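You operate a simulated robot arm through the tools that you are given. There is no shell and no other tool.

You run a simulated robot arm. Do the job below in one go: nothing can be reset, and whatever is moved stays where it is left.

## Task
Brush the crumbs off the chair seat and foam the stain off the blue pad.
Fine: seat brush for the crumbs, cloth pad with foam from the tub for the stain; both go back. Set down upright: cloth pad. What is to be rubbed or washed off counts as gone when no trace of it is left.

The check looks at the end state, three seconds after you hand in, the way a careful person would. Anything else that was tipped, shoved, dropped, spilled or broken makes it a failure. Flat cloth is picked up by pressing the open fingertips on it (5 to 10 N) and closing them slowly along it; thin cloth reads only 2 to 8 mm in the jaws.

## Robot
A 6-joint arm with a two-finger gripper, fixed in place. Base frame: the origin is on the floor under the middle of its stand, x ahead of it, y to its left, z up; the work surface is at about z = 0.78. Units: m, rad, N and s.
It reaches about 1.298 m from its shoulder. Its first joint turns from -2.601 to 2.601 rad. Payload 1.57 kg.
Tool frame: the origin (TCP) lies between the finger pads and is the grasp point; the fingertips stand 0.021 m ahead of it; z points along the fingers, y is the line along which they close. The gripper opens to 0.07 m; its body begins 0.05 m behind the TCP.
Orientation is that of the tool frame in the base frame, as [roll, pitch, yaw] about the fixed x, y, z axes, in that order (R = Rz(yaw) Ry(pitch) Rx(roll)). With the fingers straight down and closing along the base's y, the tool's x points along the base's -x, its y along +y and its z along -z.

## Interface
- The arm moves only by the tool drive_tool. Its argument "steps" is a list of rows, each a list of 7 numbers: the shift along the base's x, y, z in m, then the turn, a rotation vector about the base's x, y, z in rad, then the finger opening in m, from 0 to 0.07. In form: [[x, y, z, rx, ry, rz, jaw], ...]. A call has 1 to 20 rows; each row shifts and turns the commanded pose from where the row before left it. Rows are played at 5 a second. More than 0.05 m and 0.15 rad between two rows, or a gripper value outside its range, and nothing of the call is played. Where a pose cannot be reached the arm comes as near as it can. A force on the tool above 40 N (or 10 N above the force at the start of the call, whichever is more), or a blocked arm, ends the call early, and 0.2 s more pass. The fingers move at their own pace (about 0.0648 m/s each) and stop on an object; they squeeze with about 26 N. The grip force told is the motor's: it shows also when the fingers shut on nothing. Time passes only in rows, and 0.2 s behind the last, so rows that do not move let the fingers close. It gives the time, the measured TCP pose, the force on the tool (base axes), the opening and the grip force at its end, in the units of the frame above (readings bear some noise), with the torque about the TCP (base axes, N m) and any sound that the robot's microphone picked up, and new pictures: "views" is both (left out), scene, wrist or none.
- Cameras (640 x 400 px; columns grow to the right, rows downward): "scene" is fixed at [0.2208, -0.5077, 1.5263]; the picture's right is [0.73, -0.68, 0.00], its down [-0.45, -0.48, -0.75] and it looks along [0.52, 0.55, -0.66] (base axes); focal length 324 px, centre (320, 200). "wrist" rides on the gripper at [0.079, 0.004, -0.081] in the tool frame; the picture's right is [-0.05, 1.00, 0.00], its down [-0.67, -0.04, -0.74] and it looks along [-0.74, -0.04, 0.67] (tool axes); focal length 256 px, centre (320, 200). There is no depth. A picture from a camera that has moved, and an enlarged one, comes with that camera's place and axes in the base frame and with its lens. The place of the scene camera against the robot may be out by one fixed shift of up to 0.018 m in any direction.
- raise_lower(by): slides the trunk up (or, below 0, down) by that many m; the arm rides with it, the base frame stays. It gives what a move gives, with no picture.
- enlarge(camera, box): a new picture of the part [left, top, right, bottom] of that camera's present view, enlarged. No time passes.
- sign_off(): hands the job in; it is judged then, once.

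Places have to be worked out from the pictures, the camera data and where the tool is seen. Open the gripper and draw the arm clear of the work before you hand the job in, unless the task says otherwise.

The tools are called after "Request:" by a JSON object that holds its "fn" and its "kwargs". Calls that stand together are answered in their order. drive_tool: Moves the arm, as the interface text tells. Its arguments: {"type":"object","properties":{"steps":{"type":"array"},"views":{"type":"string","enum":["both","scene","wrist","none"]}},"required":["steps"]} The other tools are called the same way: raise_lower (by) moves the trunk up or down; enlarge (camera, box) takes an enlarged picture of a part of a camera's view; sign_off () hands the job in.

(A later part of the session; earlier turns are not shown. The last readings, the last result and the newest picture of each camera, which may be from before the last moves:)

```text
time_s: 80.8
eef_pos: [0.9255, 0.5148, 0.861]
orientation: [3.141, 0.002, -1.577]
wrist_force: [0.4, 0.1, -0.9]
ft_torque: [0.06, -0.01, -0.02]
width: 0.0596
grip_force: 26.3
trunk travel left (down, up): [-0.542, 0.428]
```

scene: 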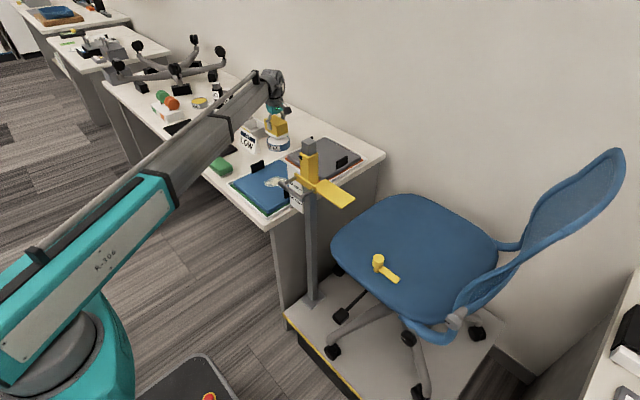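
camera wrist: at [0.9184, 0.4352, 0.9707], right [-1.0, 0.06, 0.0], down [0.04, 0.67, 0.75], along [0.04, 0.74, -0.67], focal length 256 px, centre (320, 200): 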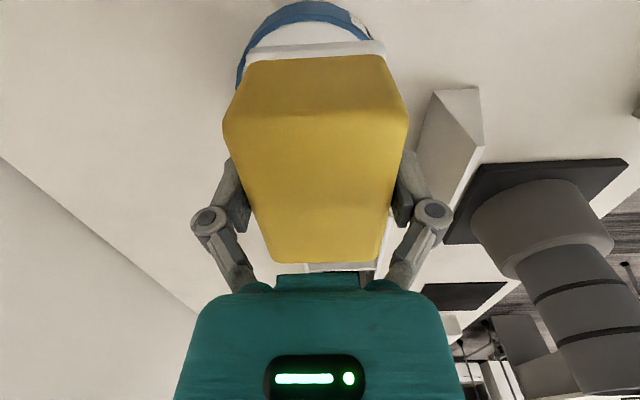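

No contact at 0.861 yet, so I go on in 2–3 mm steps.

Request:
{"fn": "raise_lower", "kwargs": {"by": -0.003}}

Request:
{"fn": "raise_lower", "kwargs": {"by": -0.002}}

Request:
{"fn": "drive_tool", "kwargs": {"steps": [[0, 0, 0, 0, 0, 0, 0.045]], "views": "both"}}

Request:
{"fn": "enlarge", "kwargs": {"camera": "scene", "box": [250, 110, 310, 155]}}

```text
time_s: 81.3
eef_pos: [0.9233, 0.5139, 0.8578]
orientation: [3.141, 0.001, -1.576]
wrist_force: [0.4, 0.0, 4.6]
ft_torque: [0.01, 0.0, -0.01]
width: 0.059
grip_force: 26.1
trunk travel left (down, up): [-0.539, 0.431]
```

```text
time_s: 81.8
eef_pos: [0.9243, 0.515, 0.8585]
orientation: [-3.139, 0.002, -1.576]
wrist_force: [4.3, 2.3, 15.9]
ft_torque: [0.03, -0.13, -0.03]
width: 0.0596
grip_force: 25.9
trunk travel left (down, up): [-0.537, 0.433]
```

```text
time_s: 82.2
eef_pos: [0.925, 0.5148, 0.8576]
orientation: [3.141, 0.003, -1.576]
wrist_force: [4.7, 1.4, 14.8]
ft_torque: [0.04, -0.13, 0.02]
width: 0.0593
grip_force: 25.6
trunk travel left (down, up): [-0.537, 0.433]
camera wrist: at [0.9176, 0.4348, 0.938], right [-1.0, 0.06, 0.0], down [0.04, 0.66, 0.75], along [0.04, 0.74, -0.67], focal length 256 px, centre (320, 200)
```

scene: 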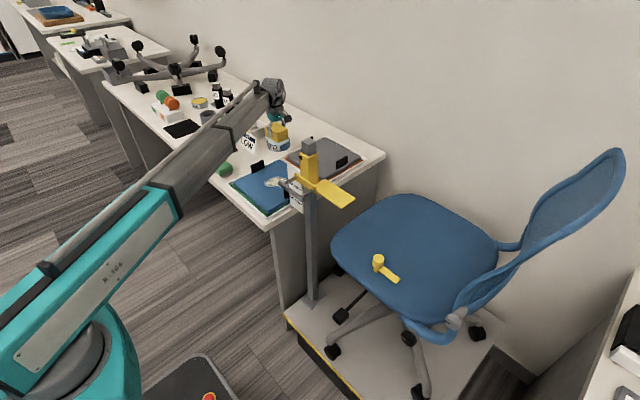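
wrist: 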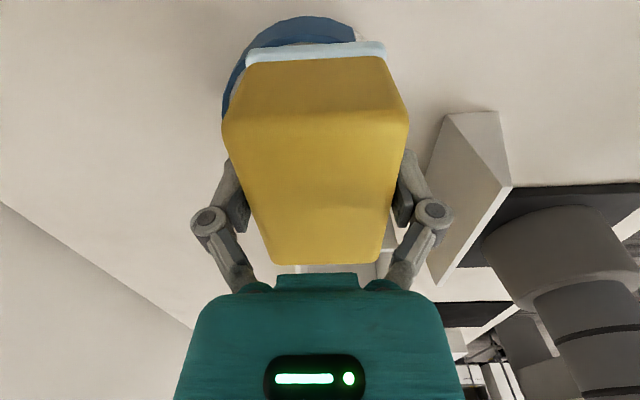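

```text
8.89 times, centred on (280, 132) of scene
camera zoom: at [0.2208, -0.5077, 1.5263], right [0.73, -0.68, 0.0], down [-0.45, -0.48, -0.75], along [0.52, 0.55, -0.66], focal length 2876 px, centre (676, 800)
```

zoom: 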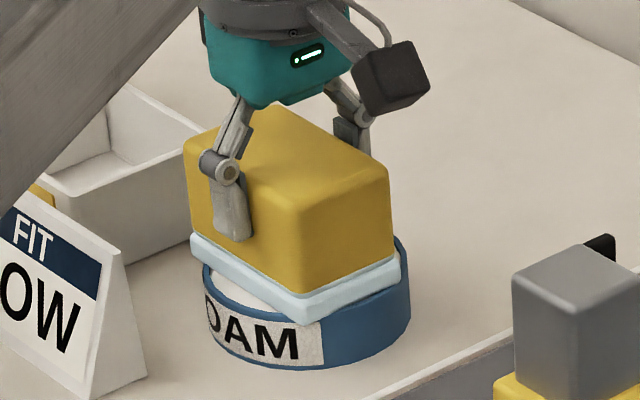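

The sole has turned from white to pale blue, so it has taken up foam. The press reached 15 N, so I lift off gently now and check the pad and the tub.

Request:
{"fn": "raise_lower", "kwargs": {"by": 0.005}}

Request:
{"fn": "raise_lower", "kwargs": {"by": 0.13}}

Request:
{"fn": "drive_tool", "kwargs": {"steps": [[0, 0, 0, 0, 0, 0, 0.045]], "views": "both"}}

Request:
{"fn": "enlarge", "kwargs": {"camera": "scene", "box": [240, 70, 330, 160]}}

```text
time_s: 82.8
eef_pos: [0.9246, 0.5147, 0.8619]
orientation: [3.14, -0.001, -1.577]
wrist_force: [0.4, -0.3, -0.5]
ft_torque: [-0.04, -0.02, 0.0]
width: 0.0594
grip_force: 26.0
trunk travel left (down, up): [-0.542, 0.428]
```

```text
time_s: 84.3
eef_pos: [0.9239, 0.5164, 0.9907]
orientation: [-3.141, 0.001, -1.576]
wrist_force: [0.3, 1.0, -0.6]
ft_torque: [0.01, -0.03, 0.01]
width: 0.0593
grip_force: 26.4
trunk travel left (down, up): [-0.672, 0.298]
```

```text
time_s: 84.7
eef_pos: [0.9243, 0.5148, 0.99]
orientation: [-3.141, 0.002, -1.577]
wrist_force: [0.1, -0.1, -0.5]
ft_torque: [-0.01, -0.01, 0.02]
width: 0.0592
grip_force: 26.0
trunk travel left (down, up): [-0.672, 0.298]
camera wrist: at [0.9184, 0.4353, 1.0717], right [-1.0, 0.06, 0.0], down [0.04, 0.67, 0.75], along [0.04, 0.74, -0.67], focal length 256 px, centre (320, 200)
```

scene: 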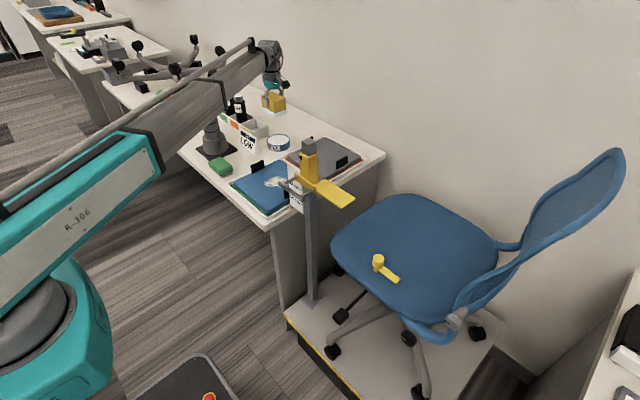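
wrist: 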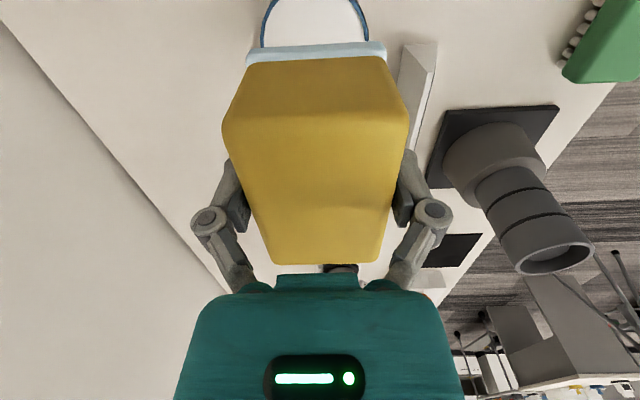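

```text
4.44 times, centred on (285, 115) of scene
camera zoom: at [0.2208, -0.5077, 1.5263], right [0.73, -0.68, 0.0], down [-0.45, -0.48, -0.75], along [0.52, 0.55, -0.66], focal length 1438 px, centre (476, 578)
```

zoom: 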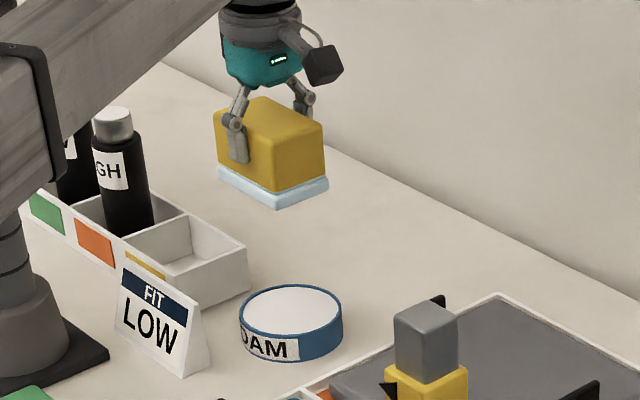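

The tub stayed put and the sole is foamed. The stain is centred around (0.731, 0.296), about 7 cm across, with handles near y ≈ 0.20 and 0.395. I turn the tool so the camera faces the robot side, away from the gauge plate, and move above the stain.

Request:
{"fn": "drive_tool", "kwargs": {"steps": [[-0.0175, -0.0199, 0, 0, 0, -0.1428, 0.045], [-0.0175, -0.0199, 0, 0, 0, -0.1428, 0.045], [-0.0175, -0.0199, 0, 0, 0, -0.1428, 0.045], [-0.0175, -0.0199, 0, 0, 0, -0.1428, 0.045], [-0.0175, -0.0199, 0, 0, 0, -0.1428, 0.045], [-0.0175, -0.0199, 0, 0, 0, -0.1428, 0.045], [-0.0175, -0.0199, 0, 0, 0, -0.1428, 0.045], [-0.0175, -0.0199, 0, 0, 0, -0.1428, 0.045], [-0.0175, -0.0199, 0, 0, 0, -0.1428, 0.045], [-0.0175, -0.0199, 0, 0, 0, -0.1428, 0.045], [-0.0175, -0.0199, 0, 0, 0, -0.1378, 0.045], [0, 0, 0, 0, 0, 0, 0.045]], "views": "both"}}

Request:
{"fn": "enlarge", "kwargs": {"camera": "scene", "box": [220, 130, 340, 220]}}

Request:
{"fn": "enlarge", "kwargs": {"camera": "wrist", "box": [160, 0, 480, 120]}}

```text
time_s: 87.3
eef_pos: [0.7322, 0.2949, 0.9918]
orientation: [-3.141, 0.003, 3.14]
wrist_force: [1.0, 0.3, -0.5]
ft_torque: [-0.01, 0.0, -0.01]
width: 0.0591
grip_force: 25.5
trunk travel left (down, up): [-0.672, 0.298]
camera wrist: at [0.65, 0.299, 1.0719], right [0.06, 1.0, 0.0], down [0.67, -0.04, 0.75], along [0.74, -0.04, -0.67], focal length 256 px, centre (320, 200)
```

scene: 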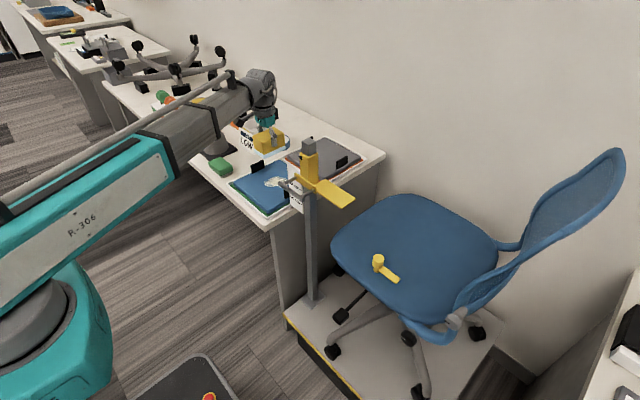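
wrist: 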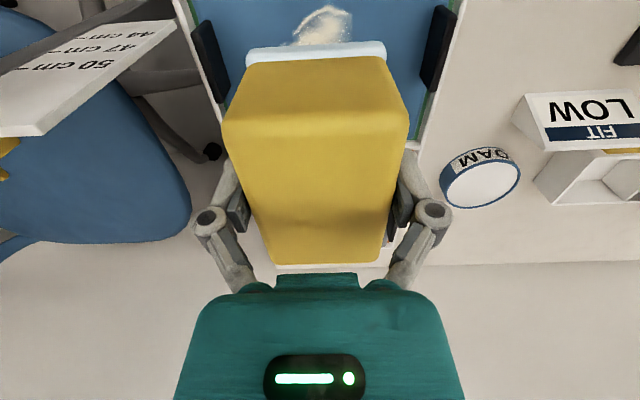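

```text
4.44 times, centred on (280, 175) of scene
camera zoom: at [0.2208, -0.5077, 1.5263], right [0.73, -0.68, 0.0], down [-0.45, -0.48, -0.75], along [0.52, 0.55, -0.66], focal length 1438 px, centre (498, 311)
```

zoom: 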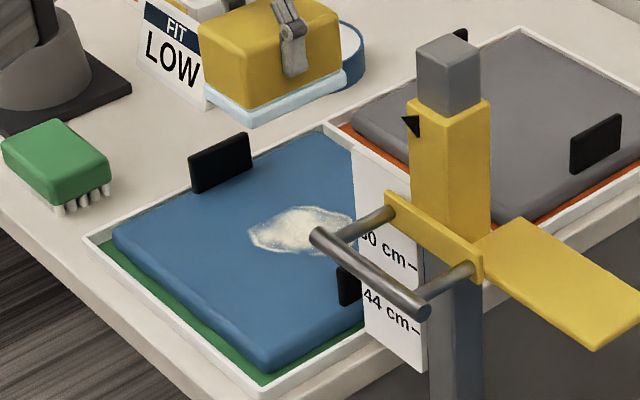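

```text
2.00 times, centred on (320, 60) of wrist
camera zoom: at [0.65, 0.299, 1.0719], right [0.06, 1.0, 0.0], down [0.67, -0.04, 0.75], along [0.74, -0.04, -0.67], focal length 512 px, centre (320, 480)
```

zoom: 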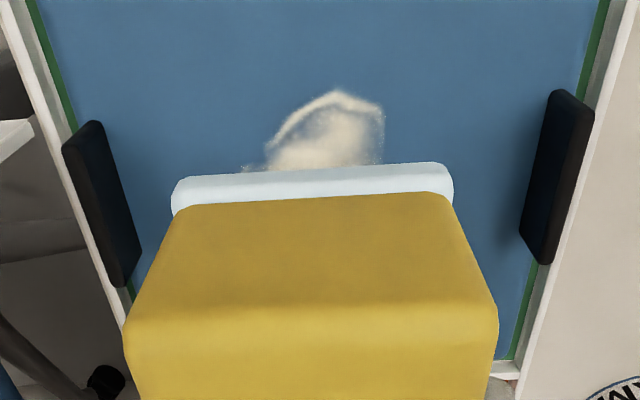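

The stain spans about x 0.695–0.77, y 0.26–0.33; the handles are at y ≈ 0.205 and 0.39, so TCP y may range about 0.27–0.325. I lower toward the blue pad, expecting contact near TCP z ≈ 0.87.

Request:
{"fn": "raise_lower", "kwargs": {"by": -0.09}}

Request:
{"fn": "raise_lower", "kwargs": {"by": -0.012}}

Request:
{"fn": "drive_tool", "kwargs": {"steps": [[0, 0, 0, 0, 0, 0, 0.045]], "views": "both"}}

Request:
{"fn": "enlarge", "kwargs": {"camera": "scene", "box": [220, 130, 340, 220]}}

```text
time_s: 88.6
eef_pos: [0.7313, 0.2955, 0.9011]
orientation: [3.142, 0.001, 3.141]
wrist_force: [-0.4, 0.3, -0.4]
ft_torque: [0.0, 0.01, 0.01]
width: 0.0591
grip_force: 26.2
trunk travel left (down, up): [-0.582, 0.388]
```

```text
time_s: 89.2
eef_pos: [0.7308, 0.2955, 0.8905]
orientation: [3.141, 0.001, -3.142]
wrist_force: [0.9, -1.3, -0.9]
ft_torque: [-0.01, -0.02, 0.02]
width: 0.0592
grip_force: 26.2
trunk travel left (down, up): [-0.57, 0.4]
```

```text
time_s: 89.6
eef_pos: [0.7311, 0.295, 0.8899]
orientation: [3.141, 0.002, 3.142]
wrist_force: [-0.1, 0.1, -0.1]
ft_torque: [0.01, 0.05, -0.04]
width: 0.0591
grip_force: 25.6
trunk travel left (down, up): [-0.57, 0.4]
camera wrist: at [0.65, 0.2992, 0.9698], right [0.05, 1.0, 0.0], down [0.67, -0.04, 0.75], along [0.74, -0.04, -0.67], focal length 256 px, centre (320, 200)
```

scene: 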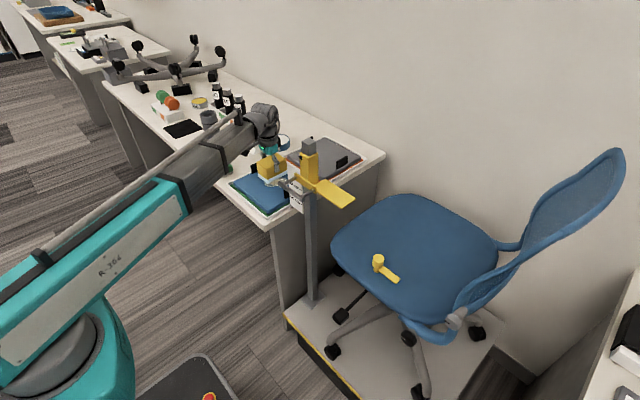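
wrist: 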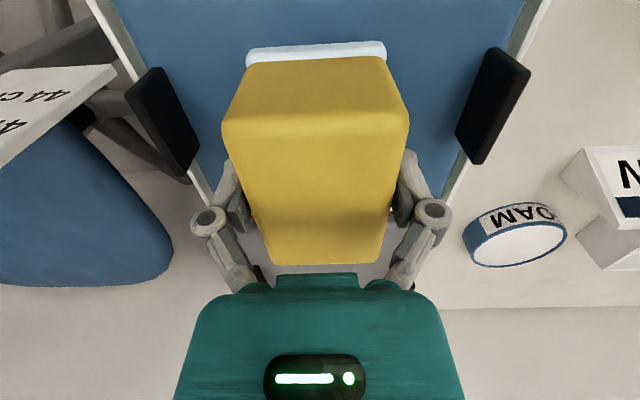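

```text
4.44 times, centred on (280, 175) of scene
camera zoom: at [0.2208, -0.5077, 1.5263], right [0.73, -0.68, 0.0], down [-0.45, -0.48, -0.75], along [0.52, 0.55, -0.66], focal length 1438 px, centre (498, 311)
```

zoom: 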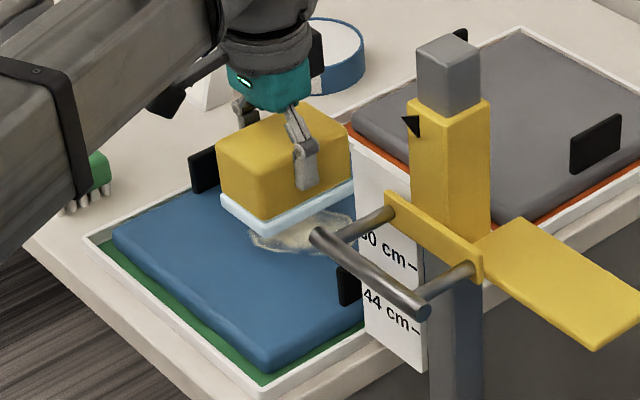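

The sole is about 2 cm above the blue pad, with the handles clear on both sides. I lower to contact in small steps.

Request:
{"fn": "raise_lower", "kwargs": {"by": -0.01}}

Request:
{"fn": "raise_lower", "kwargs": {"by": -0.004}}

Request:
{"fn": "raise_lower", "kwargs": {"by": -0.003}}

Request:
{"fn": "raise_lower", "kwargs": {"by": -0.003}}

```text
time_s: 90.2
eef_pos: [0.7308, 0.295, 0.8795]
orientation: [3.141, 0.0, 3.141]
wrist_force: [0.5, 0.7, -1.3]
ft_torque: [-0.01, 0.0, 0.0]
width: 0.0593
grip_force: 25.7
trunk travel left (down, up): [-0.56, 0.41]
```

```text
time_s: 90.7
eef_pos: [0.7317, 0.2951, 0.8747]
orientation: [-3.141, 0.002, -3.141]
wrist_force: [0.4, 0.2, -1.2]
ft_torque: [-0.01, 0.0, -0.03]
width: 0.0594
grip_force: 26.1
trunk travel left (down, up): [-0.556, 0.414]
```

```text
time_s: 91.2
eef_pos: [0.7315, 0.2945, 0.8709]
orientation: [-3.141, 0.001, 3.141]
wrist_force: [-0.9, -0.8, -0.8]
ft_torque: [-0.02, 0.02, 0.0]
width: 0.0593
grip_force: 26.0
trunk travel left (down, up): [-0.553, 0.417]
```

```text
time_s: 91.7
eef_pos: [0.7302, 0.2957, 0.8692]
orientation: [-3.141, 0.002, 3.141]
wrist_force: [-0.3, 0.0, -0.9]
ft_torque: [0.02, 0.01, 0.0]
width: 0.0594
grip_force: 25.7
trunk travel left (down, up): [-0.55, 0.42]
```

Still no contact at 0.869; I continue with 2–3 mm steps.

Request:
{"fn": "raise_lower", "kwargs": {"by": -0.003}}

Request:
{"fn": "raise_lower", "kwargs": {"by": -0.002}}

Request:
{"fn": "raise_lower", "kwargs": {"by": -0.002}}

```text
time_s: 92.2
eef_pos: [0.731, 0.296, 0.8662]
orientation: [3.141, 0.0, 3.14]
wrist_force: [1.1, -0.8, -1.0]
ft_torque: [-0.02, 0.0, 0.04]
width: 0.0594
grip_force: 26.2
trunk travel left (down, up): [-0.547, 0.423]
```

```text
time_s: 92.8
eef_pos: [0.7305, 0.2942, 0.8644]
orientation: [-3.141, 0.002, 3.141]
wrist_force: [0.7, 0.7, -1.2]
ft_torque: [-0.01, -0.02, -0.01]
width: 0.0592
grip_force: 25.4
trunk travel left (down, up): [-0.545, 0.425]
```

```text
time_s: 93.3
eef_pos: [0.7304, 0.2948, 0.8626]
orientation: [-3.141, 0.002, 3.141]
wrist_force: [-0.2, -0.9, -0.6]
ft_torque: [0.01, 0.01, 0.01]
width: 0.0592
grip_force: 26.5
trunk travel left (down, up): [-0.543, 0.427]
```

Not touching yet at 0.8626. I take two more 2 mm steps and look.

Request:
{"fn": "raise_lower", "kwargs": {"by": -0.002}}

Request:
{"fn": "raise_lower", "kwargs": {"by": -0.002}}

Request:
{"fn": "drive_tool", "kwargs": {"steps": [[0, 0, 0, 0, 0, 0, 0.045]], "views": "both"}}

Request:
{"fn": "enlarge", "kwargs": {"camera": "scene", "box": [230, 140, 310, 200]}}

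```text
time_s: 93.8
eef_pos: [0.7308, 0.2952, 0.8607]
orientation: [3.141, 0.003, 3.141]
wrist_force: [0.1, -0.7, -0.1]
ft_torque: [0.0, -0.02, 0.0]
width: 0.0591
grip_force: 26.3
trunk travel left (down, up): [-0.541, 0.429]
```

```text
time_s: 94.3
eef_pos: [0.7316, 0.2953, 0.8587]
orientation: [3.142, 0.003, 3.141]
wrist_force: [0.4, 0.4, -1.0]
ft_torque: [0.01, 0.0, 0.0]
width: 0.0592
grip_force: 25.9
trunk travel left (down, up): [-0.539, 0.431]
```

```text
time_s: 94.7
eef_pos: [0.7303, 0.2958, 0.8575]
orientation: [3.141, 0.003, 3.141]
wrist_force: [-0.8, -0.7, -0.9]
ft_torque: [-0.04, 0.01, 0.01]
width: 0.0592
grip_force: 25.8
trunk travel left (down, up): [-0.539, 0.431]
camera wrist: at [0.65, 0.2992, 0.9388], right [0.05, 1.0, 0.0], down [0.67, -0.04, 0.75], along [0.74, -0.04, -0.67], focal length 256 px, centre (320, 200)
```

scene: 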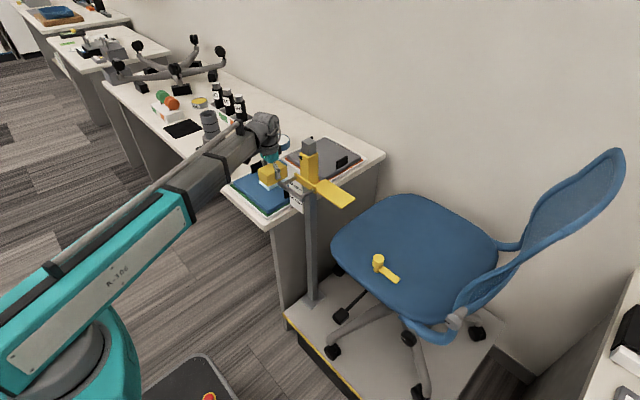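
wrist: 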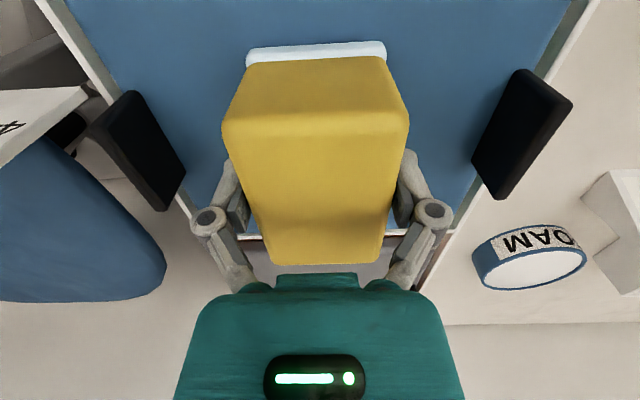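

```text
6.67 times, centred on (270, 170) of scene
camera zoom: at [0.2208, -0.5077, 1.5263], right [0.73, -0.68, 0.0], down [-0.45, -0.48, -0.75], along [0.52, 0.55, -0.66], focal length 2157 px, centre (653, 400)
```

zoom: 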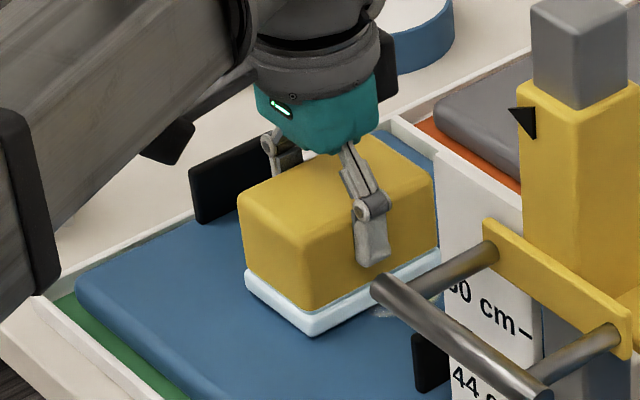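

The sole is only a few millimetres above the blue pad, whose surface must be near z ≈ 0.80–0.805. I keep lowering by 2 mm at a time.

Request:
{"fn": "raise_lower", "kwargs": {"by": -0.002}}

Request:
{"fn": "raise_lower", "kwargs": {"by": -0.002}}

Request:
{"fn": "raise_lower", "kwargs": {"by": -0.002}}

```text
time_s: 95.2
eef_pos: [0.7319, 0.2957, 0.8569]
orientation: [-3.141, 0.001, 3.14]
wrist_force: [0.4, -0.3, -0.3]
ft_torque: [-0.01, -0.01, 0.0]
width: 0.0591
grip_force: 26.6
trunk travel left (down, up): [-0.537, 0.433]
```

```text
time_s: 95.8
eef_pos: [0.7312, 0.2946, 0.855]
orientation: [3.141, 0.003, 3.14]
wrist_force: [4.1, 1.7, 15.5]
ft_torque: [0.03, -0.06, 0.02]
width: 0.0595
grip_force: 25.9
trunk travel left (down, up): [-0.535, 0.435]
```

```text
time_s: 96.3
eef_pos: [0.7308, 0.2952, 0.8545]
orientation: [3.141, 0.002, -3.14]
wrist_force: [1.4, 2.0, 14.7]
ft_torque: [0.09, -0.04, 0.01]
width: 0.0594
grip_force: 26.0
trunk travel left (down, up): [-0.533, 0.437]
```

Contact came abruptly with about 15 N at z ≈ 0.8548, more than I want for rubbing. I raise by 2 mm to ease the pressure.

Request:
{"fn": "raise_lower", "kwargs": {"by": 0.002}}

Request:
{"fn": "drive_tool", "kwargs": {"steps": [[0, 0, 0, 0, 0, 0, 0.045]], "views": "wrist"}}

```text
time_s: 96.8
eef_pos: [0.732, 0.2964, 0.854]
orientation: [-3.141, 0.001, 3.141]
wrist_force: [-0.1, 0.4, -1.3]
ft_torque: [0.05, 0.01, 0.0]
width: 0.0591
grip_force: 26.2
trunk travel left (down, up): [-0.535, 0.435]
```

```text
time_s: 97.2
eef_pos: [0.7309, 0.2948, 0.8546]
orientation: [3.141, 0.003, -3.141]
wrist_force: [0.3, -0.4, -0.4]
ft_torque: [0.01, 0.01, 0.0]
width: 0.0592
grip_force: 25.9
trunk travel left (down, up): [-0.535, 0.435]
camera wrist: at [0.65, 0.2991, 0.9348], right [0.05, 1.0, 0.0], down [0.67, -0.04, 0.75], along [0.74, -0.04, -0.67], focal length 256 px, centre (320, 200)
```

wrist: 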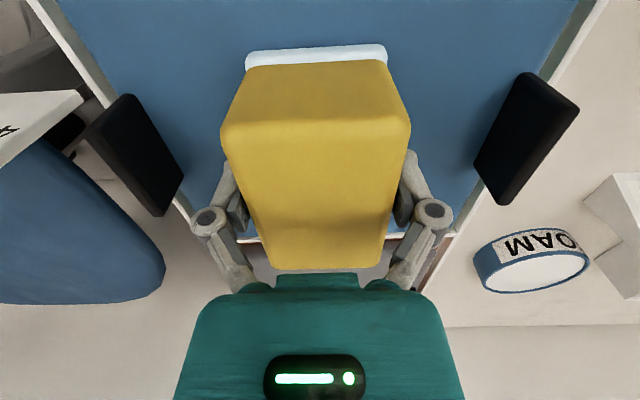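

The force dropped to nothing after 2 mm, so the pad slid up a little in the grip at about 15 N. I lower again by just 1 mm to get a light pressure.

Request:
{"fn": "raise_lower", "kwargs": {"by": -0.001}}

Request:
{"fn": "drive_tool", "kwargs": {"steps": [[0, 0, 0, 0, 0, 0, 0.045]], "views": "none"}}

```text
time_s: 97.7
eef_pos: [0.7306, 0.2959, 0.8534]
orientation: [3.139, 0.0, 3.141]
wrist_force: [0.5, -0.5, 0.2]
ft_torque: [-0.01, 0.01, 0.01]
width: 0.0593
grip_force: 26.0
trunk travel left (down, up): [-0.534, 0.436]
```

```text
time_s: 98.1
eef_pos: [0.7304, 0.2952, 0.8531]
orientation: [-3.141, 0.002, -3.141]
wrist_force: [0.5, 0.1, 1.2]
ft_torque: [0.03, 0.0, 0.03]
width: 0.0592
grip_force: 26.2
trunk travel left (down, up): [-0.534, 0.436]
```

Only about 1–2 N of contact now. I lower half a millimetre more.

Request:
{"fn": "raise_lower", "kwargs": {"by": -0.0005}}

Request:
{"fn": "drive_tool", "kwargs": {"steps": [[0, 0, 0, 0, 0, 0, 0.045]], "views": "none"}}

```text
time_s: 98.6
eef_pos: [0.7323, 0.2949, 0.8533]
orientation: [-3.14, 0.001, 3.141]
wrist_force: [1.6, 0.4, 7.3]
ft_torque: [0.01, 0.01, -0.06]
width: 0.0591
grip_force: 26.0
trunk travel left (down, up): [-0.534, 0.436]
```

```text
time_s: 99.0
eef_pos: [0.7313, 0.2955, 0.852]
orientation: [-3.141, 0.003, 3.142]
wrist_force: [2.2, 1.4, 8.1]
ft_torque: [0.03, 0.0, 0.01]
width: 0.0593
grip_force: 26.0
trunk travel left (down, up): [-0.534, 0.436]
```

About 8 N now, which is right for rubbing. I make a first short back-and-forth stroke along x and check that the blue pad stays in place.

Request:
{"fn": "drive_tool", "kwargs": {"steps": [[0.01, 0, 0, 0, 0, 0, 0.045], [0.01, 0, 0, 0, 0, 0, 0.045], [0.01, 0, 0, 0, 0, 0, 0.045], [-0.01, 0, 0, 0, 0, 0, 0.045], [-0.01, 0, 0, 0, 0, 0, 0.045], [-0.01, 0, 0, 0, 0, 0, 0.045], [-0.01, 0, 0, 0, 0, 0, 0.045], [-0.01, 0, 0, 0, 0, 0, 0.045], [-0.01, 0, 0, 0, 0, 0, 0.045]], "views": "both"}}

Request:
{"fn": "enlarge", "kwargs": {"camera": "scene", "box": [220, 140, 320, 220]}}

```text
time_s: 101.0
eef_pos: [0.7007, 0.2952, 0.8523]
orientation: [-3.14, 0.001, 3.14]
wrist_force: [1.5, 0.0, 6.5]
ft_torque: [-0.01, -0.07, 0.01]
width: 0.0591
grip_force: 25.8
trunk travel left (down, up): [-0.534, 0.436]
camera wrist: at [0.619, 0.2992, 0.9337], right [0.05, 1.0, 0.0], down [0.67, -0.04, 0.75], along [0.74, -0.04, -0.67], focal length 256 px, centre (320, 200)
```

scene: 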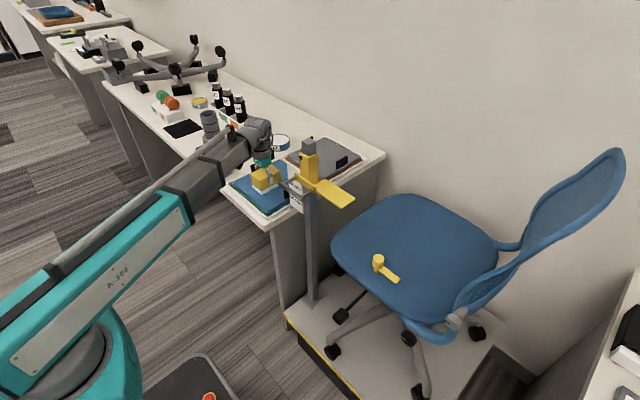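
wrist: 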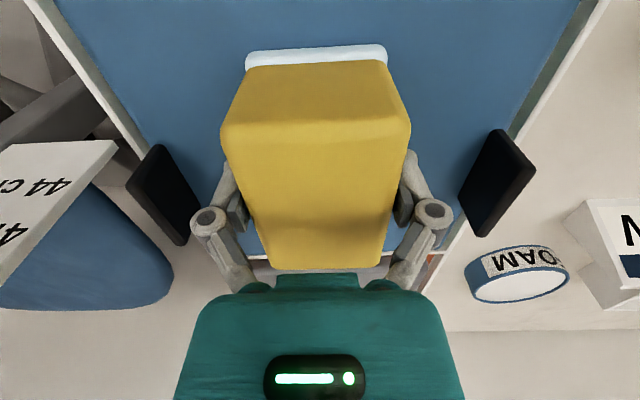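

```text
5.00 times, centred on (270, 180) of scene
camera zoom: at [0.2208, -0.5077, 1.5263], right [0.73, -0.68, 0.0], down [-0.45, -0.48, -0.75], along [0.52, 0.55, -0.66], focal length 1618 px, centre (570, 300)
```

zoom: 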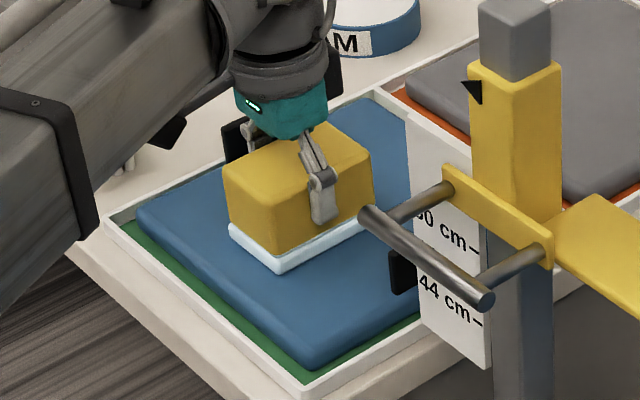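

The blue pad sits where it was and no stain shows beside the sole. I scrub a raster over the whole stain: lanes at y = 0.275, 0.295 and 0.315, x from 0.70 to 0.77.

Request:
{"fn": "drive_tool", "kwargs": {"steps": [[0, -0.01, 0, 0, 0, 0, 0.045], [0, -0.01, 0, 0, 0, 0, 0.045], [0.0175, 0, 0, 0, 0, 0, 0.045], [0.0175, 0, 0, 0, 0, 0, 0.045], [0.0175, 0, 0, 0, 0, 0, 0.045], [0.0175, 0, 0, 0, 0, 0, 0.045], [0, 0.01, 0, 0, 0, 0, 0.045], [0, 0.01, 0, 0, 0, 0, 0.045], [-0.0175, 0, 0, 0, 0, 0, 0.045], [-0.0175, 0, 0, 0, 0, 0, 0.045], [-0.0175, 0, 0, 0, 0, 0, 0.045], [-0.0175, 0, 0, 0, 0, 0, 0.045], [0, 0.01, 0, 0, 0, 0, 0.045], [0, 0.01, 0, 0, 0, 0, 0.045], [0.0175, 0, 0, 0, 0, 0, 0.045], [0.0175, 0, 0, 0, 0, 0, 0.045], [0.0175, 0, 0, 0, 0, 0, 0.045], [0.0175, 0, 0, 0, 0, 0, 0.045]], "views": "both"}}

Request:
{"fn": "enlarge", "kwargs": {"camera": "wrist", "box": [100, 0, 560, 130]}}

Request:
{"fn": "enlarge", "kwargs": {"camera": "scene", "box": [220, 140, 320, 220]}}

```text
time_s: 104.8
eef_pos: [0.7717, 0.3164, 0.8533]
orientation: [-3.139, 0.003, 3.141]
wrist_force: [-0.3, 0.5, 3.5]
ft_torque: [0.01, 0.11, -0.06]
width: 0.059
grip_force: 25.8
trunk travel left (down, up): [-0.534, 0.436]
camera wrist: at [0.6906, 0.3204, 0.9336], right [0.05, 1.0, 0.0], down [0.67, -0.04, 0.75], along [0.74, -0.04, -0.67], focal length 256 px, centre (320, 200)
```

scene: 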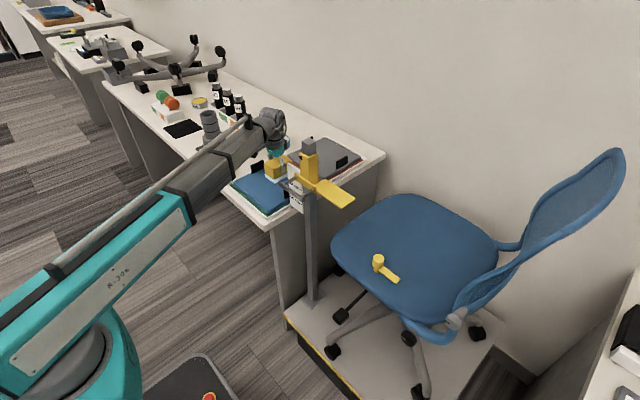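
wrist: 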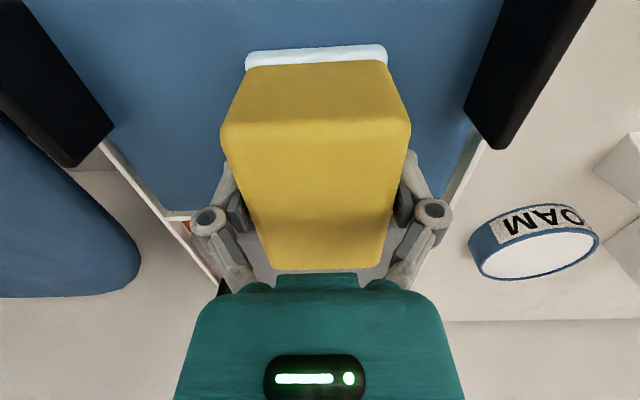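

```text
1.39 times, centred on (330, 65) of wrist
camera zoom: at [0.6906, 0.3204, 0.9336], right [0.05, 1.0, 0.0], down [0.67, -0.04, 0.75], along [0.74, -0.04, -0.67], focal length 356 px, centre (306, 388)
```

zoom: 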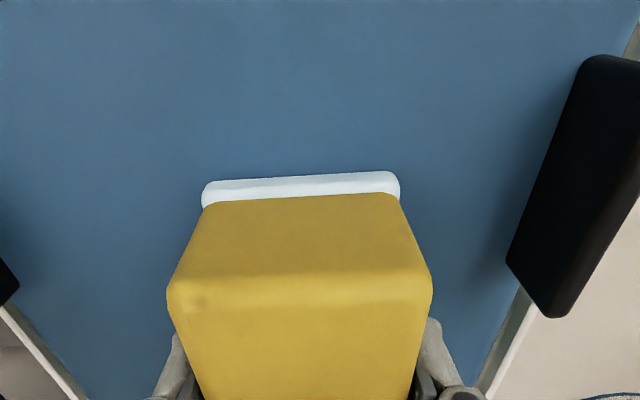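

```text
5.00 times, centred on (270, 180) of scene
camera zoom: at [0.2208, -0.5077, 1.5263], right [0.73, -0.68, 0.0], down [-0.45, -0.48, -0.75], along [0.52, 0.55, -0.66], focal length 1618 px, centre (570, 300)
```

zoom: 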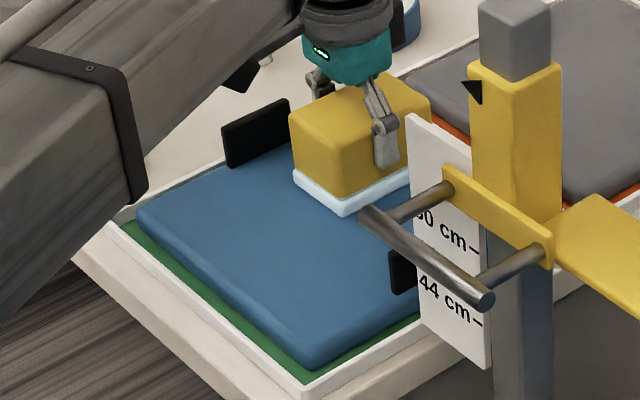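

No stain is visible any more. I run the raster once more in reverse, then lift and inspect the whole pad.

Request:
{"fn": "drive_tool", "kwargs": {"steps": [[-0.0175, 0, 0, 0, 0, 0, 0.045], [-0.0175, 0, 0, 0, 0, 0, 0.045], [-0.0175, 0, 0, 0, 0, 0, 0.045], [-0.0175, 0, 0, 0, 0, 0, 0.045], [0, -0.01, 0, 0, 0, 0, 0.045], [0, -0.01, 0, 0, 0, 0, 0.045], [0.0175, 0, 0, 0, 0, 0, 0.045], [0.0175, 0, 0, 0, 0, 0, 0.045], [0.0175, 0, 0, 0, 0, 0, 0.045], [0.0175, 0, 0, 0, 0, 0, 0.045], [0, -0.01, 0, 0, 0, 0, 0.045], [0, -0.014, 0, 0, 0, 0, 0.045], [-0.0175, 0, 0, 0, 0, 0, 0.045], [-0.0175, 0, 0, 0, 0, 0, 0.045], [-0.0175, 0, 0, 0, 0, 0, 0.045], [-0.0175, 0, 0, 0, 0, 0, 0.045], [0, 0.024, 0, 0, 0, 0, 0.045], [0.015, 0, 0, 0, 0, 0, 0.045]], "views": "none"}}

Request:
{"fn": "raise_lower", "kwargs": {"by": 0.13}}

Request:
{"fn": "drive_tool", "kwargs": {"steps": [[0, 0, 0, 0, 0, 0, 0.045]], "views": "both"}}

Request:
{"fn": "enlarge", "kwargs": {"camera": "scene", "box": [220, 140, 320, 220]}}

Request:
{"fn": "enlarge", "kwargs": {"camera": "wrist", "box": [160, 0, 480, 120]}}

```text
time_s: 108.6
eef_pos: [0.7165, 0.2964, 0.8524]
orientation: [-3.141, 0.003, 3.141]
wrist_force: [-0.5, 1.1, 3.1]
ft_torque: [0.02, 0.0, -0.06]
width: 0.0592
grip_force: 26.5
trunk travel left (down, up): [-0.534, 0.436]
```

```text
time_s: 110.2
eef_pos: [0.7172, 0.2971, 0.9822]
orientation: [-3.141, 0.001, -3.141]
wrist_force: [0.0, 0.8, -0.1]
ft_torque: [0.0, -0.01, 0.0]
width: 0.0594
grip_force: 25.9
trunk travel left (down, up): [-0.664, 0.306]
```

```text
time_s: 110.6
eef_pos: [0.7174, 0.2955, 0.981]
orientation: [-3.14, 0.001, 3.14]
wrist_force: [0.3, 0.7, 0.0]
ft_torque: [-0.02, 0.01, 0.02]
width: 0.0592
grip_force: 25.8
trunk travel left (down, up): [-0.664, 0.306]
camera wrist: at [0.635, 0.2998, 1.0633], right [0.05, 1.0, 0.0], down [0.67, -0.04, 0.75], along [0.74, -0.04, -0.67], focal length 256 px, centre (320, 200)
```

scene: 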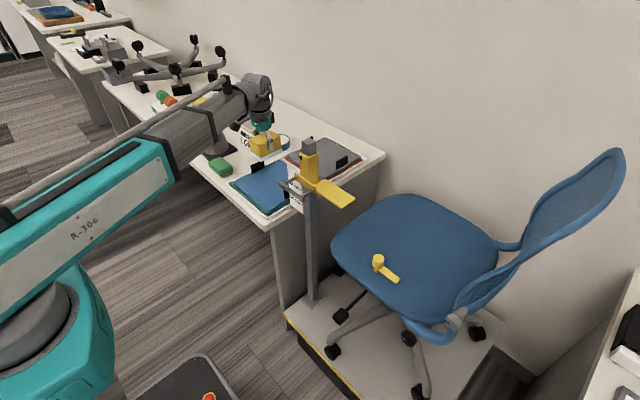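
wrist: 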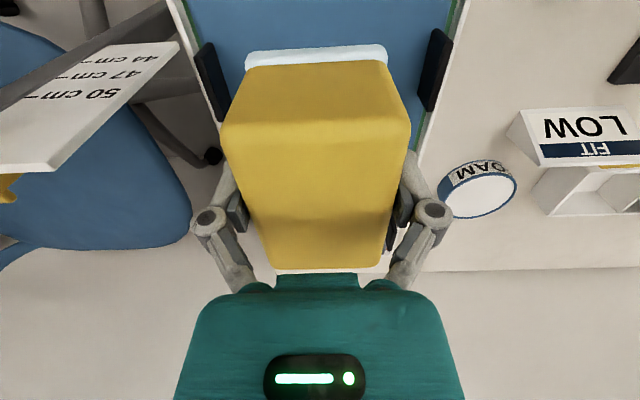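

```text
5.00 times, centred on (270, 180) of scene
camera zoom: at [0.2208, -0.5077, 1.5263], right [0.73, -0.68, 0.0], down [-0.45, -0.48, -0.75], along [0.52, 0.55, -0.66], focal length 1618 px, centre (570, 300)
```

zoom: 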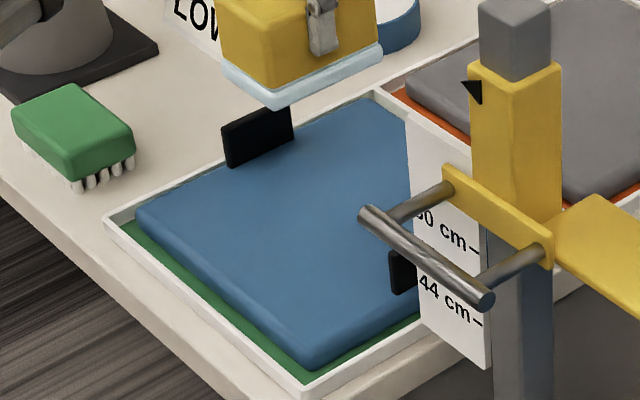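

```text
2.00 times, centred on (320, 60) of wrist
camera zoom: at [0.635, 0.2998, 1.0633], right [0.05, 1.0, 0.0], down [0.67, -0.04, 0.75], along [0.74, -0.04, -0.67], focal length 512 px, centre (320, 480)
```

zoom: 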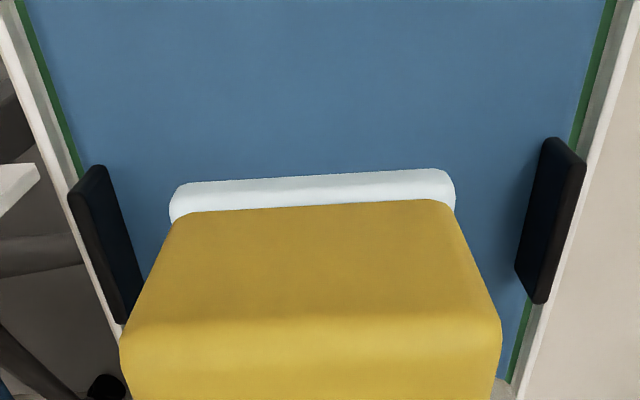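

The stain looks gone in both views, though the gauge bar hides part in the scene view. I raise and move back to the starting viewpoint to see the whole blue pad beside the held pad.

Request:
{"fn": "raise_lower", "kwargs": {"by": 0.13}}

Request:
{"fn": "drive_tool", "kwargs": {"steps": [[-0.027, 0.041, 0, 0, 0, 0, 0.045], [-0.027, 0.041, 0, 0, 0, 0, 0.045], [-0.027, 0.041, 0, 0, 0, 0, 0.045], [-0.027, 0.041, 0, 0, 0, 0, 0.045], [0, 0, 0, 0, 0, 0, 0.045]], "views": "both"}}

Request:
{"fn": "enlarge", "kwargs": {"camera": "wrist", "box": [100, 0, 340, 170]}}

Request:
{"fn": "enlarge", "kwargs": {"camera": "scene", "box": [225, 150, 305, 220]}}

```text
time_s: 112.2
eef_pos: [0.7163, 0.2971, 1.1121]
orientation: [3.141, 0.001, -3.141]
wrist_force: [0.1, 0.1, -0.6]
ft_torque: [-0.02, 0.07, 0.0]
width: 0.0592
grip_force: 25.6
trunk travel left (down, up): [-0.794, 0.176]
```

```text
time_s: 113.4
eef_pos: [0.6067, 0.46, 1.1125]
orientation: [-3.141, 0.003, -3.141]
wrist_force: [0.7, -0.1, -1.3]
ft_torque: [-0.01, 0.0, 0.0]
width: 0.0591
grip_force: 26.5
trunk travel left (down, up): [-0.794, 0.176]
camera wrist: at [0.5255, 0.4633, 1.1933], right [0.05, 1.0, 0.0], down [0.67, -0.04, 0.75], along [0.74, -0.04, -0.67], focal length 256 px, centre (320, 200)
```

scene: 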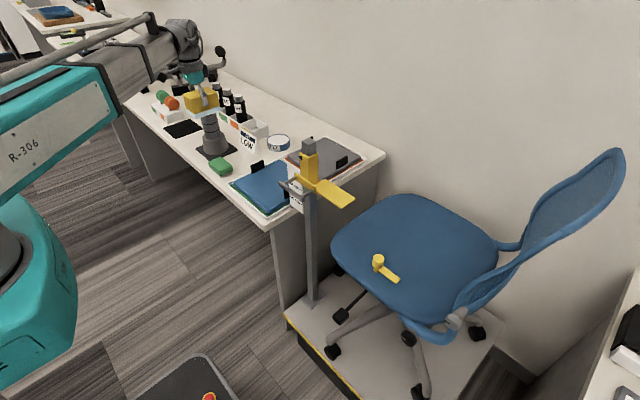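
wrist: 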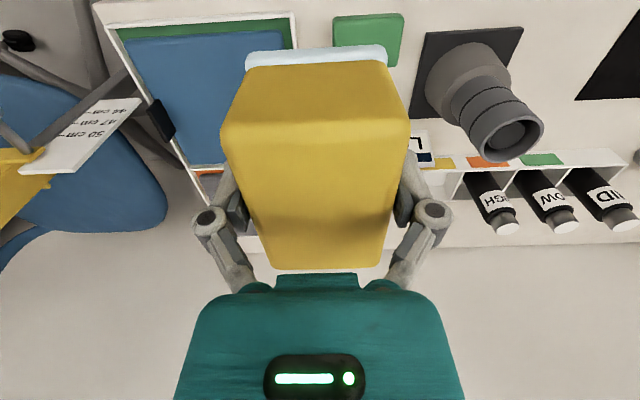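

```text
2.35 times, centred on (220, 85) of wrist
camera zoom: at [0.5255, 0.4633, 1.1933], right [0.05, 1.0, 0.0], down [0.67, -0.04, 0.75], along [0.74, -0.04, -0.67], focal length 602 px, centre (555, 471)
```

zoom: 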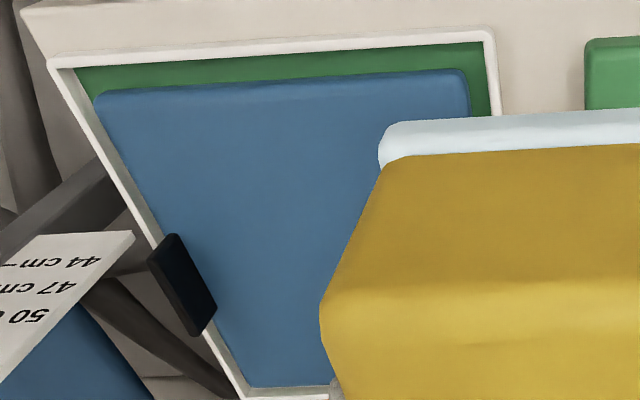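

```text
5.71 times, centred on (265, 185) of scene
camera zoom: at [0.2208, -0.5077, 1.5263], right [0.73, -0.68, 0.0], down [-0.45, -0.48, -0.75], along [0.52, 0.55, -0.66], focal length 1849 px, centre (634, 286)
```

zoom: 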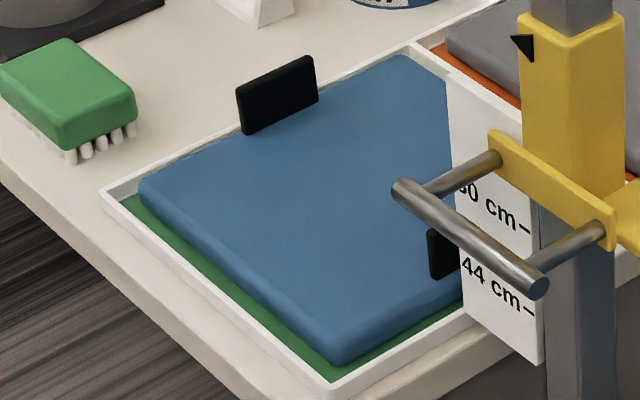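

The visible blue pad is clean and lies in its tray as before. I take the cloth pad home: turn back to its original heading over (0.743, 0.5155).

Request:
{"fn": "drive_tool", "kwargs": {"steps": [[0.0124, 0.005, 0, 0, 0, 0.1425, 0.045], [0.0124, 0.005, 0, 0, 0, 0.1425, 0.045], [0.0124, 0.005, 0, 0, 0, 0.1425, 0.045], [0.0124, 0.005, 0, 0, 0, 0.1425, 0.045], [0.0124, 0.005, 0, 0, 0, 0.1425, 0.045], [0.0124, 0.005, 0, 0, 0, 0.1425, 0.045], [0.0124, 0.005, 0, 0, 0, 0.1425, 0.045], [0.0124, 0.005, 0, 0, 0, 0.1425, 0.045], [0.0124, 0.005, 0, 0, 0, 0.1425, 0.045], [0.0124, 0.005, 0, 0, 0, 0.1425, 0.045], [0.0123, 0.0055, 0, 0, 0, 0.1425, 0.045], [0, 0, 0, 0, 0, 0, 0.045], [0, 0, 0, 0, 0, 0, 0.045]], "views": "none"}}

Request:
{"fn": "raise_lower", "kwargs": {"by": -0.22}}

Request:
{"fn": "drive_tool", "kwargs": {"steps": [[0, 0, 0, 0, 0, 0, 0.045]], "views": "both"}}

Request:
{"fn": "enlarge", "kwargs": {"camera": "scene", "box": [195, 105, 295, 185]}}

```text
time_s: 116.2
eef_pos: [0.7442, 0.5143, 1.1134]
orientation: [-3.141, 0.002, -1.576]
wrist_force: [-0.4, 0.1, -0.5]
ft_torque: [0.01, 0.02, 0.0]
width: 0.0591
grip_force: 25.7
trunk travel left (down, up): [-0.794, 0.176]
```

```text
time_s: 118.5
eef_pos: [0.7447, 0.5145, 0.894]
orientation: [3.14, 0.001, -1.575]
wrist_force: [0.0, 1.0, -0.3]
ft_torque: [-0.01, -0.01, -0.01]
width: 0.0591
grip_force: 26.2
trunk travel left (down, up): [-0.574, 0.396]
```

```text
time_s: 118.9
eef_pos: [0.7424, 0.5146, 0.8915]
orientation: [-3.14, 0.004, -1.575]
wrist_force: [0.7, -0.1, -0.4]
ft_torque: [-0.03, -0.02, 0.02]
width: 0.0591
grip_force: 25.8
trunk travel left (down, up): [-0.574, 0.396]
camera wrist: at [0.7379, 0.4355, 0.9733], right [-1.0, 0.06, 0.0], down [0.04, 0.67, 0.75], along [0.04, 0.74, -0.67], focal length 256 px, centre (320, 200)
```

scene: 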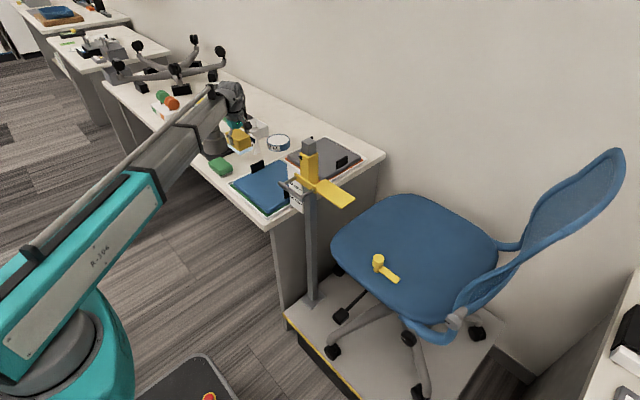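
wrist: 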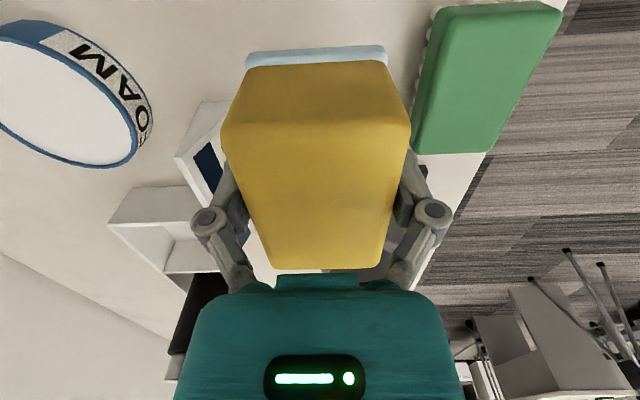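

```text
5.00 times, centred on (245, 145) of scene
camera zoom: at [0.2208, -0.5077, 1.5263], right [0.73, -0.68, 0.0], down [-0.45, -0.48, -0.75], along [0.52, 0.55, -0.66], focal length 1618 px, centre (695, 475)
```

zoom: 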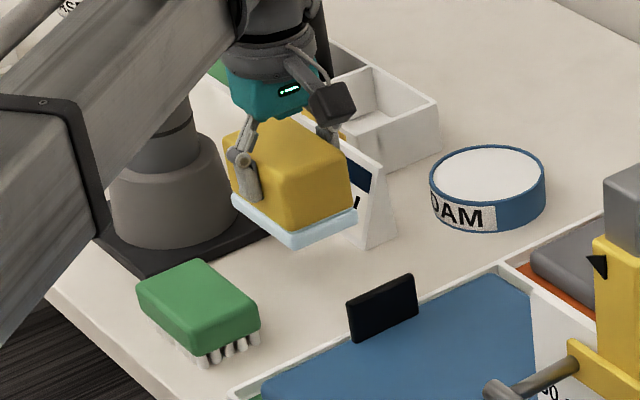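

The pad is back over its spot with its original heading, clear of the sign and socket. I lower it, slowing down for the last centimetre.

Request:
{"fn": "raise_lower", "kwargs": {"by": -0.055}}

Request:
{"fn": "raise_lower", "kwargs": {"by": -0.005}}

Request:
{"fn": "raise_lower", "kwargs": {"by": -0.002}}

Request:
{"fn": "raise_lower", "kwargs": {"by": -0.0015}}

```text
time_s: 119.9
eef_pos: [0.7446, 0.5147, 0.8374]
orientation: [-3.141, 0.002, -1.573]
wrist_force: [1.0, 0.0, -0.3]
ft_torque: [-0.01, -0.02, -0.02]
width: 0.0594
grip_force: 26.5
trunk travel left (down, up): [-0.519, 0.451]
```

```text
time_s: 120.4
eef_pos: [0.7435, 0.5158, 0.8317]
orientation: [3.141, 0.003, -1.577]
wrist_force: [-0.2, -0.6, -0.2]
ft_torque: [-0.03, 0.02, 0.0]
width: 0.0592
grip_force: 26.0
trunk travel left (down, up): [-0.514, 0.456]
```

```text
time_s: 120.9
eef_pos: [0.7438, 0.5166, 0.8319]
orientation: [-3.14, 0.003, -1.575]
wrist_force: [-0.1, 0.9, -0.3]
ft_torque: [-0.02, -0.02, -0.02]
width: 0.0592
grip_force: 26.0
trunk travel left (down, up): [-0.512, 0.458]
```

```text
time_s: 121.4
eef_pos: [0.745, 0.5157, 0.8291]
orientation: [3.14, 0.002, -1.574]
wrist_force: [0.1, -0.4, -0.7]
ft_torque: [0.0, -0.01, 0.03]
width: 0.059
grip_force: 26.1
trunk travel left (down, up): [-0.51, 0.46]
```

No contact yet at 0.829, as expected after the small slip in the grip. I continue by about 1 mm at a time.

Request:
{"fn": "raise_lower", "kwargs": {"by": -0.0015}}

Request:
{"fn": "raise_lower", "kwargs": {"by": -0.001}}

Request:
{"fn": "raise_lower", "kwargs": {"by": -0.001}}

```text
time_s: 122.0
eef_pos: [0.7439, 0.5157, 0.8264]
orientation: [3.141, 0.001, -1.574]
wrist_force: [-0.2, -0.7, -0.5]
ft_torque: [-0.05, 0.0, -0.01]
width: 0.0594
grip_force: 26.4
trunk travel left (down, up): [-0.509, 0.461]
```

```text
time_s: 122.5
eef_pos: [0.7456, 0.5158, 0.8266]
orientation: [3.141, 0.001, -1.572]
wrist_force: [0.3, 0.2, 3.3]
ft_torque: [0.06, 0.04, -0.06]
width: 0.0593
grip_force: 26.1
trunk travel left (down, up): [-0.508, 0.462]
```

```text
time_s: 123.0
eef_pos: [0.7447, 0.5157, 0.8262]
orientation: [-3.14, 0.002, -1.574]
wrist_force: [5.6, 3.3, 16.0]
ft_torque: [0.0, -0.07, -0.01]
width: 0.0591
grip_force: 25.7
trunk travel left (down, up): [-0.507, 0.463]
```

The pad stands on the table (contact at 0.8265). I relieve the pressure by 1 mm, then open the fingers slowly.

Request:
{"fn": "raise_lower", "kwargs": {"by": 0.001}}

Request:
{"fn": "drive_tool", "kwargs": {"steps": [[0, 0, 0, 0, 0, 0, 0.061], [0, 0, 0, 0, 0, 0, 0.065], [0, 0, 0, 0, 0, 0, 0.07], [0, 0, 0, 0, 0, 0, 0.07]], "views": "wrist"}}

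```text
time_s: 123.5
eef_pos: [0.7432, 0.5146, 0.8271]
orientation: [3.141, 0.002, -1.574]
wrist_force: [0.2, 1.3, 4.8]
ft_torque: [0.15, -0.2, -0.04]
width: 0.0592
grip_force: 26.0
trunk travel left (down, up): [-0.508, 0.462]
```

```text
time_s: 124.5
eef_pos: [0.745, 0.5156, 0.8266]
orientation: [3.141, 0.001, -1.575]
wrist_force: [-0.3, 0.2, -0.3]
ft_torque: [0.04, -0.03, 0.0]
width: 0.0702
grip_force: 0.1
trunk travel left (down, up): [-0.508, 0.462]
camera wrist: at [0.7378, 0.4354, 0.9073], right [-1.0, 0.06, 0.0], down [0.04, 0.67, 0.75], along [0.04, 0.74, -0.67], focal length 256 px, centre (320, 200)
```

wrist: 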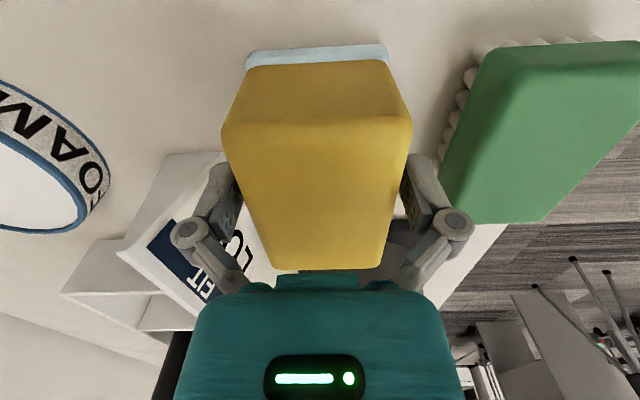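

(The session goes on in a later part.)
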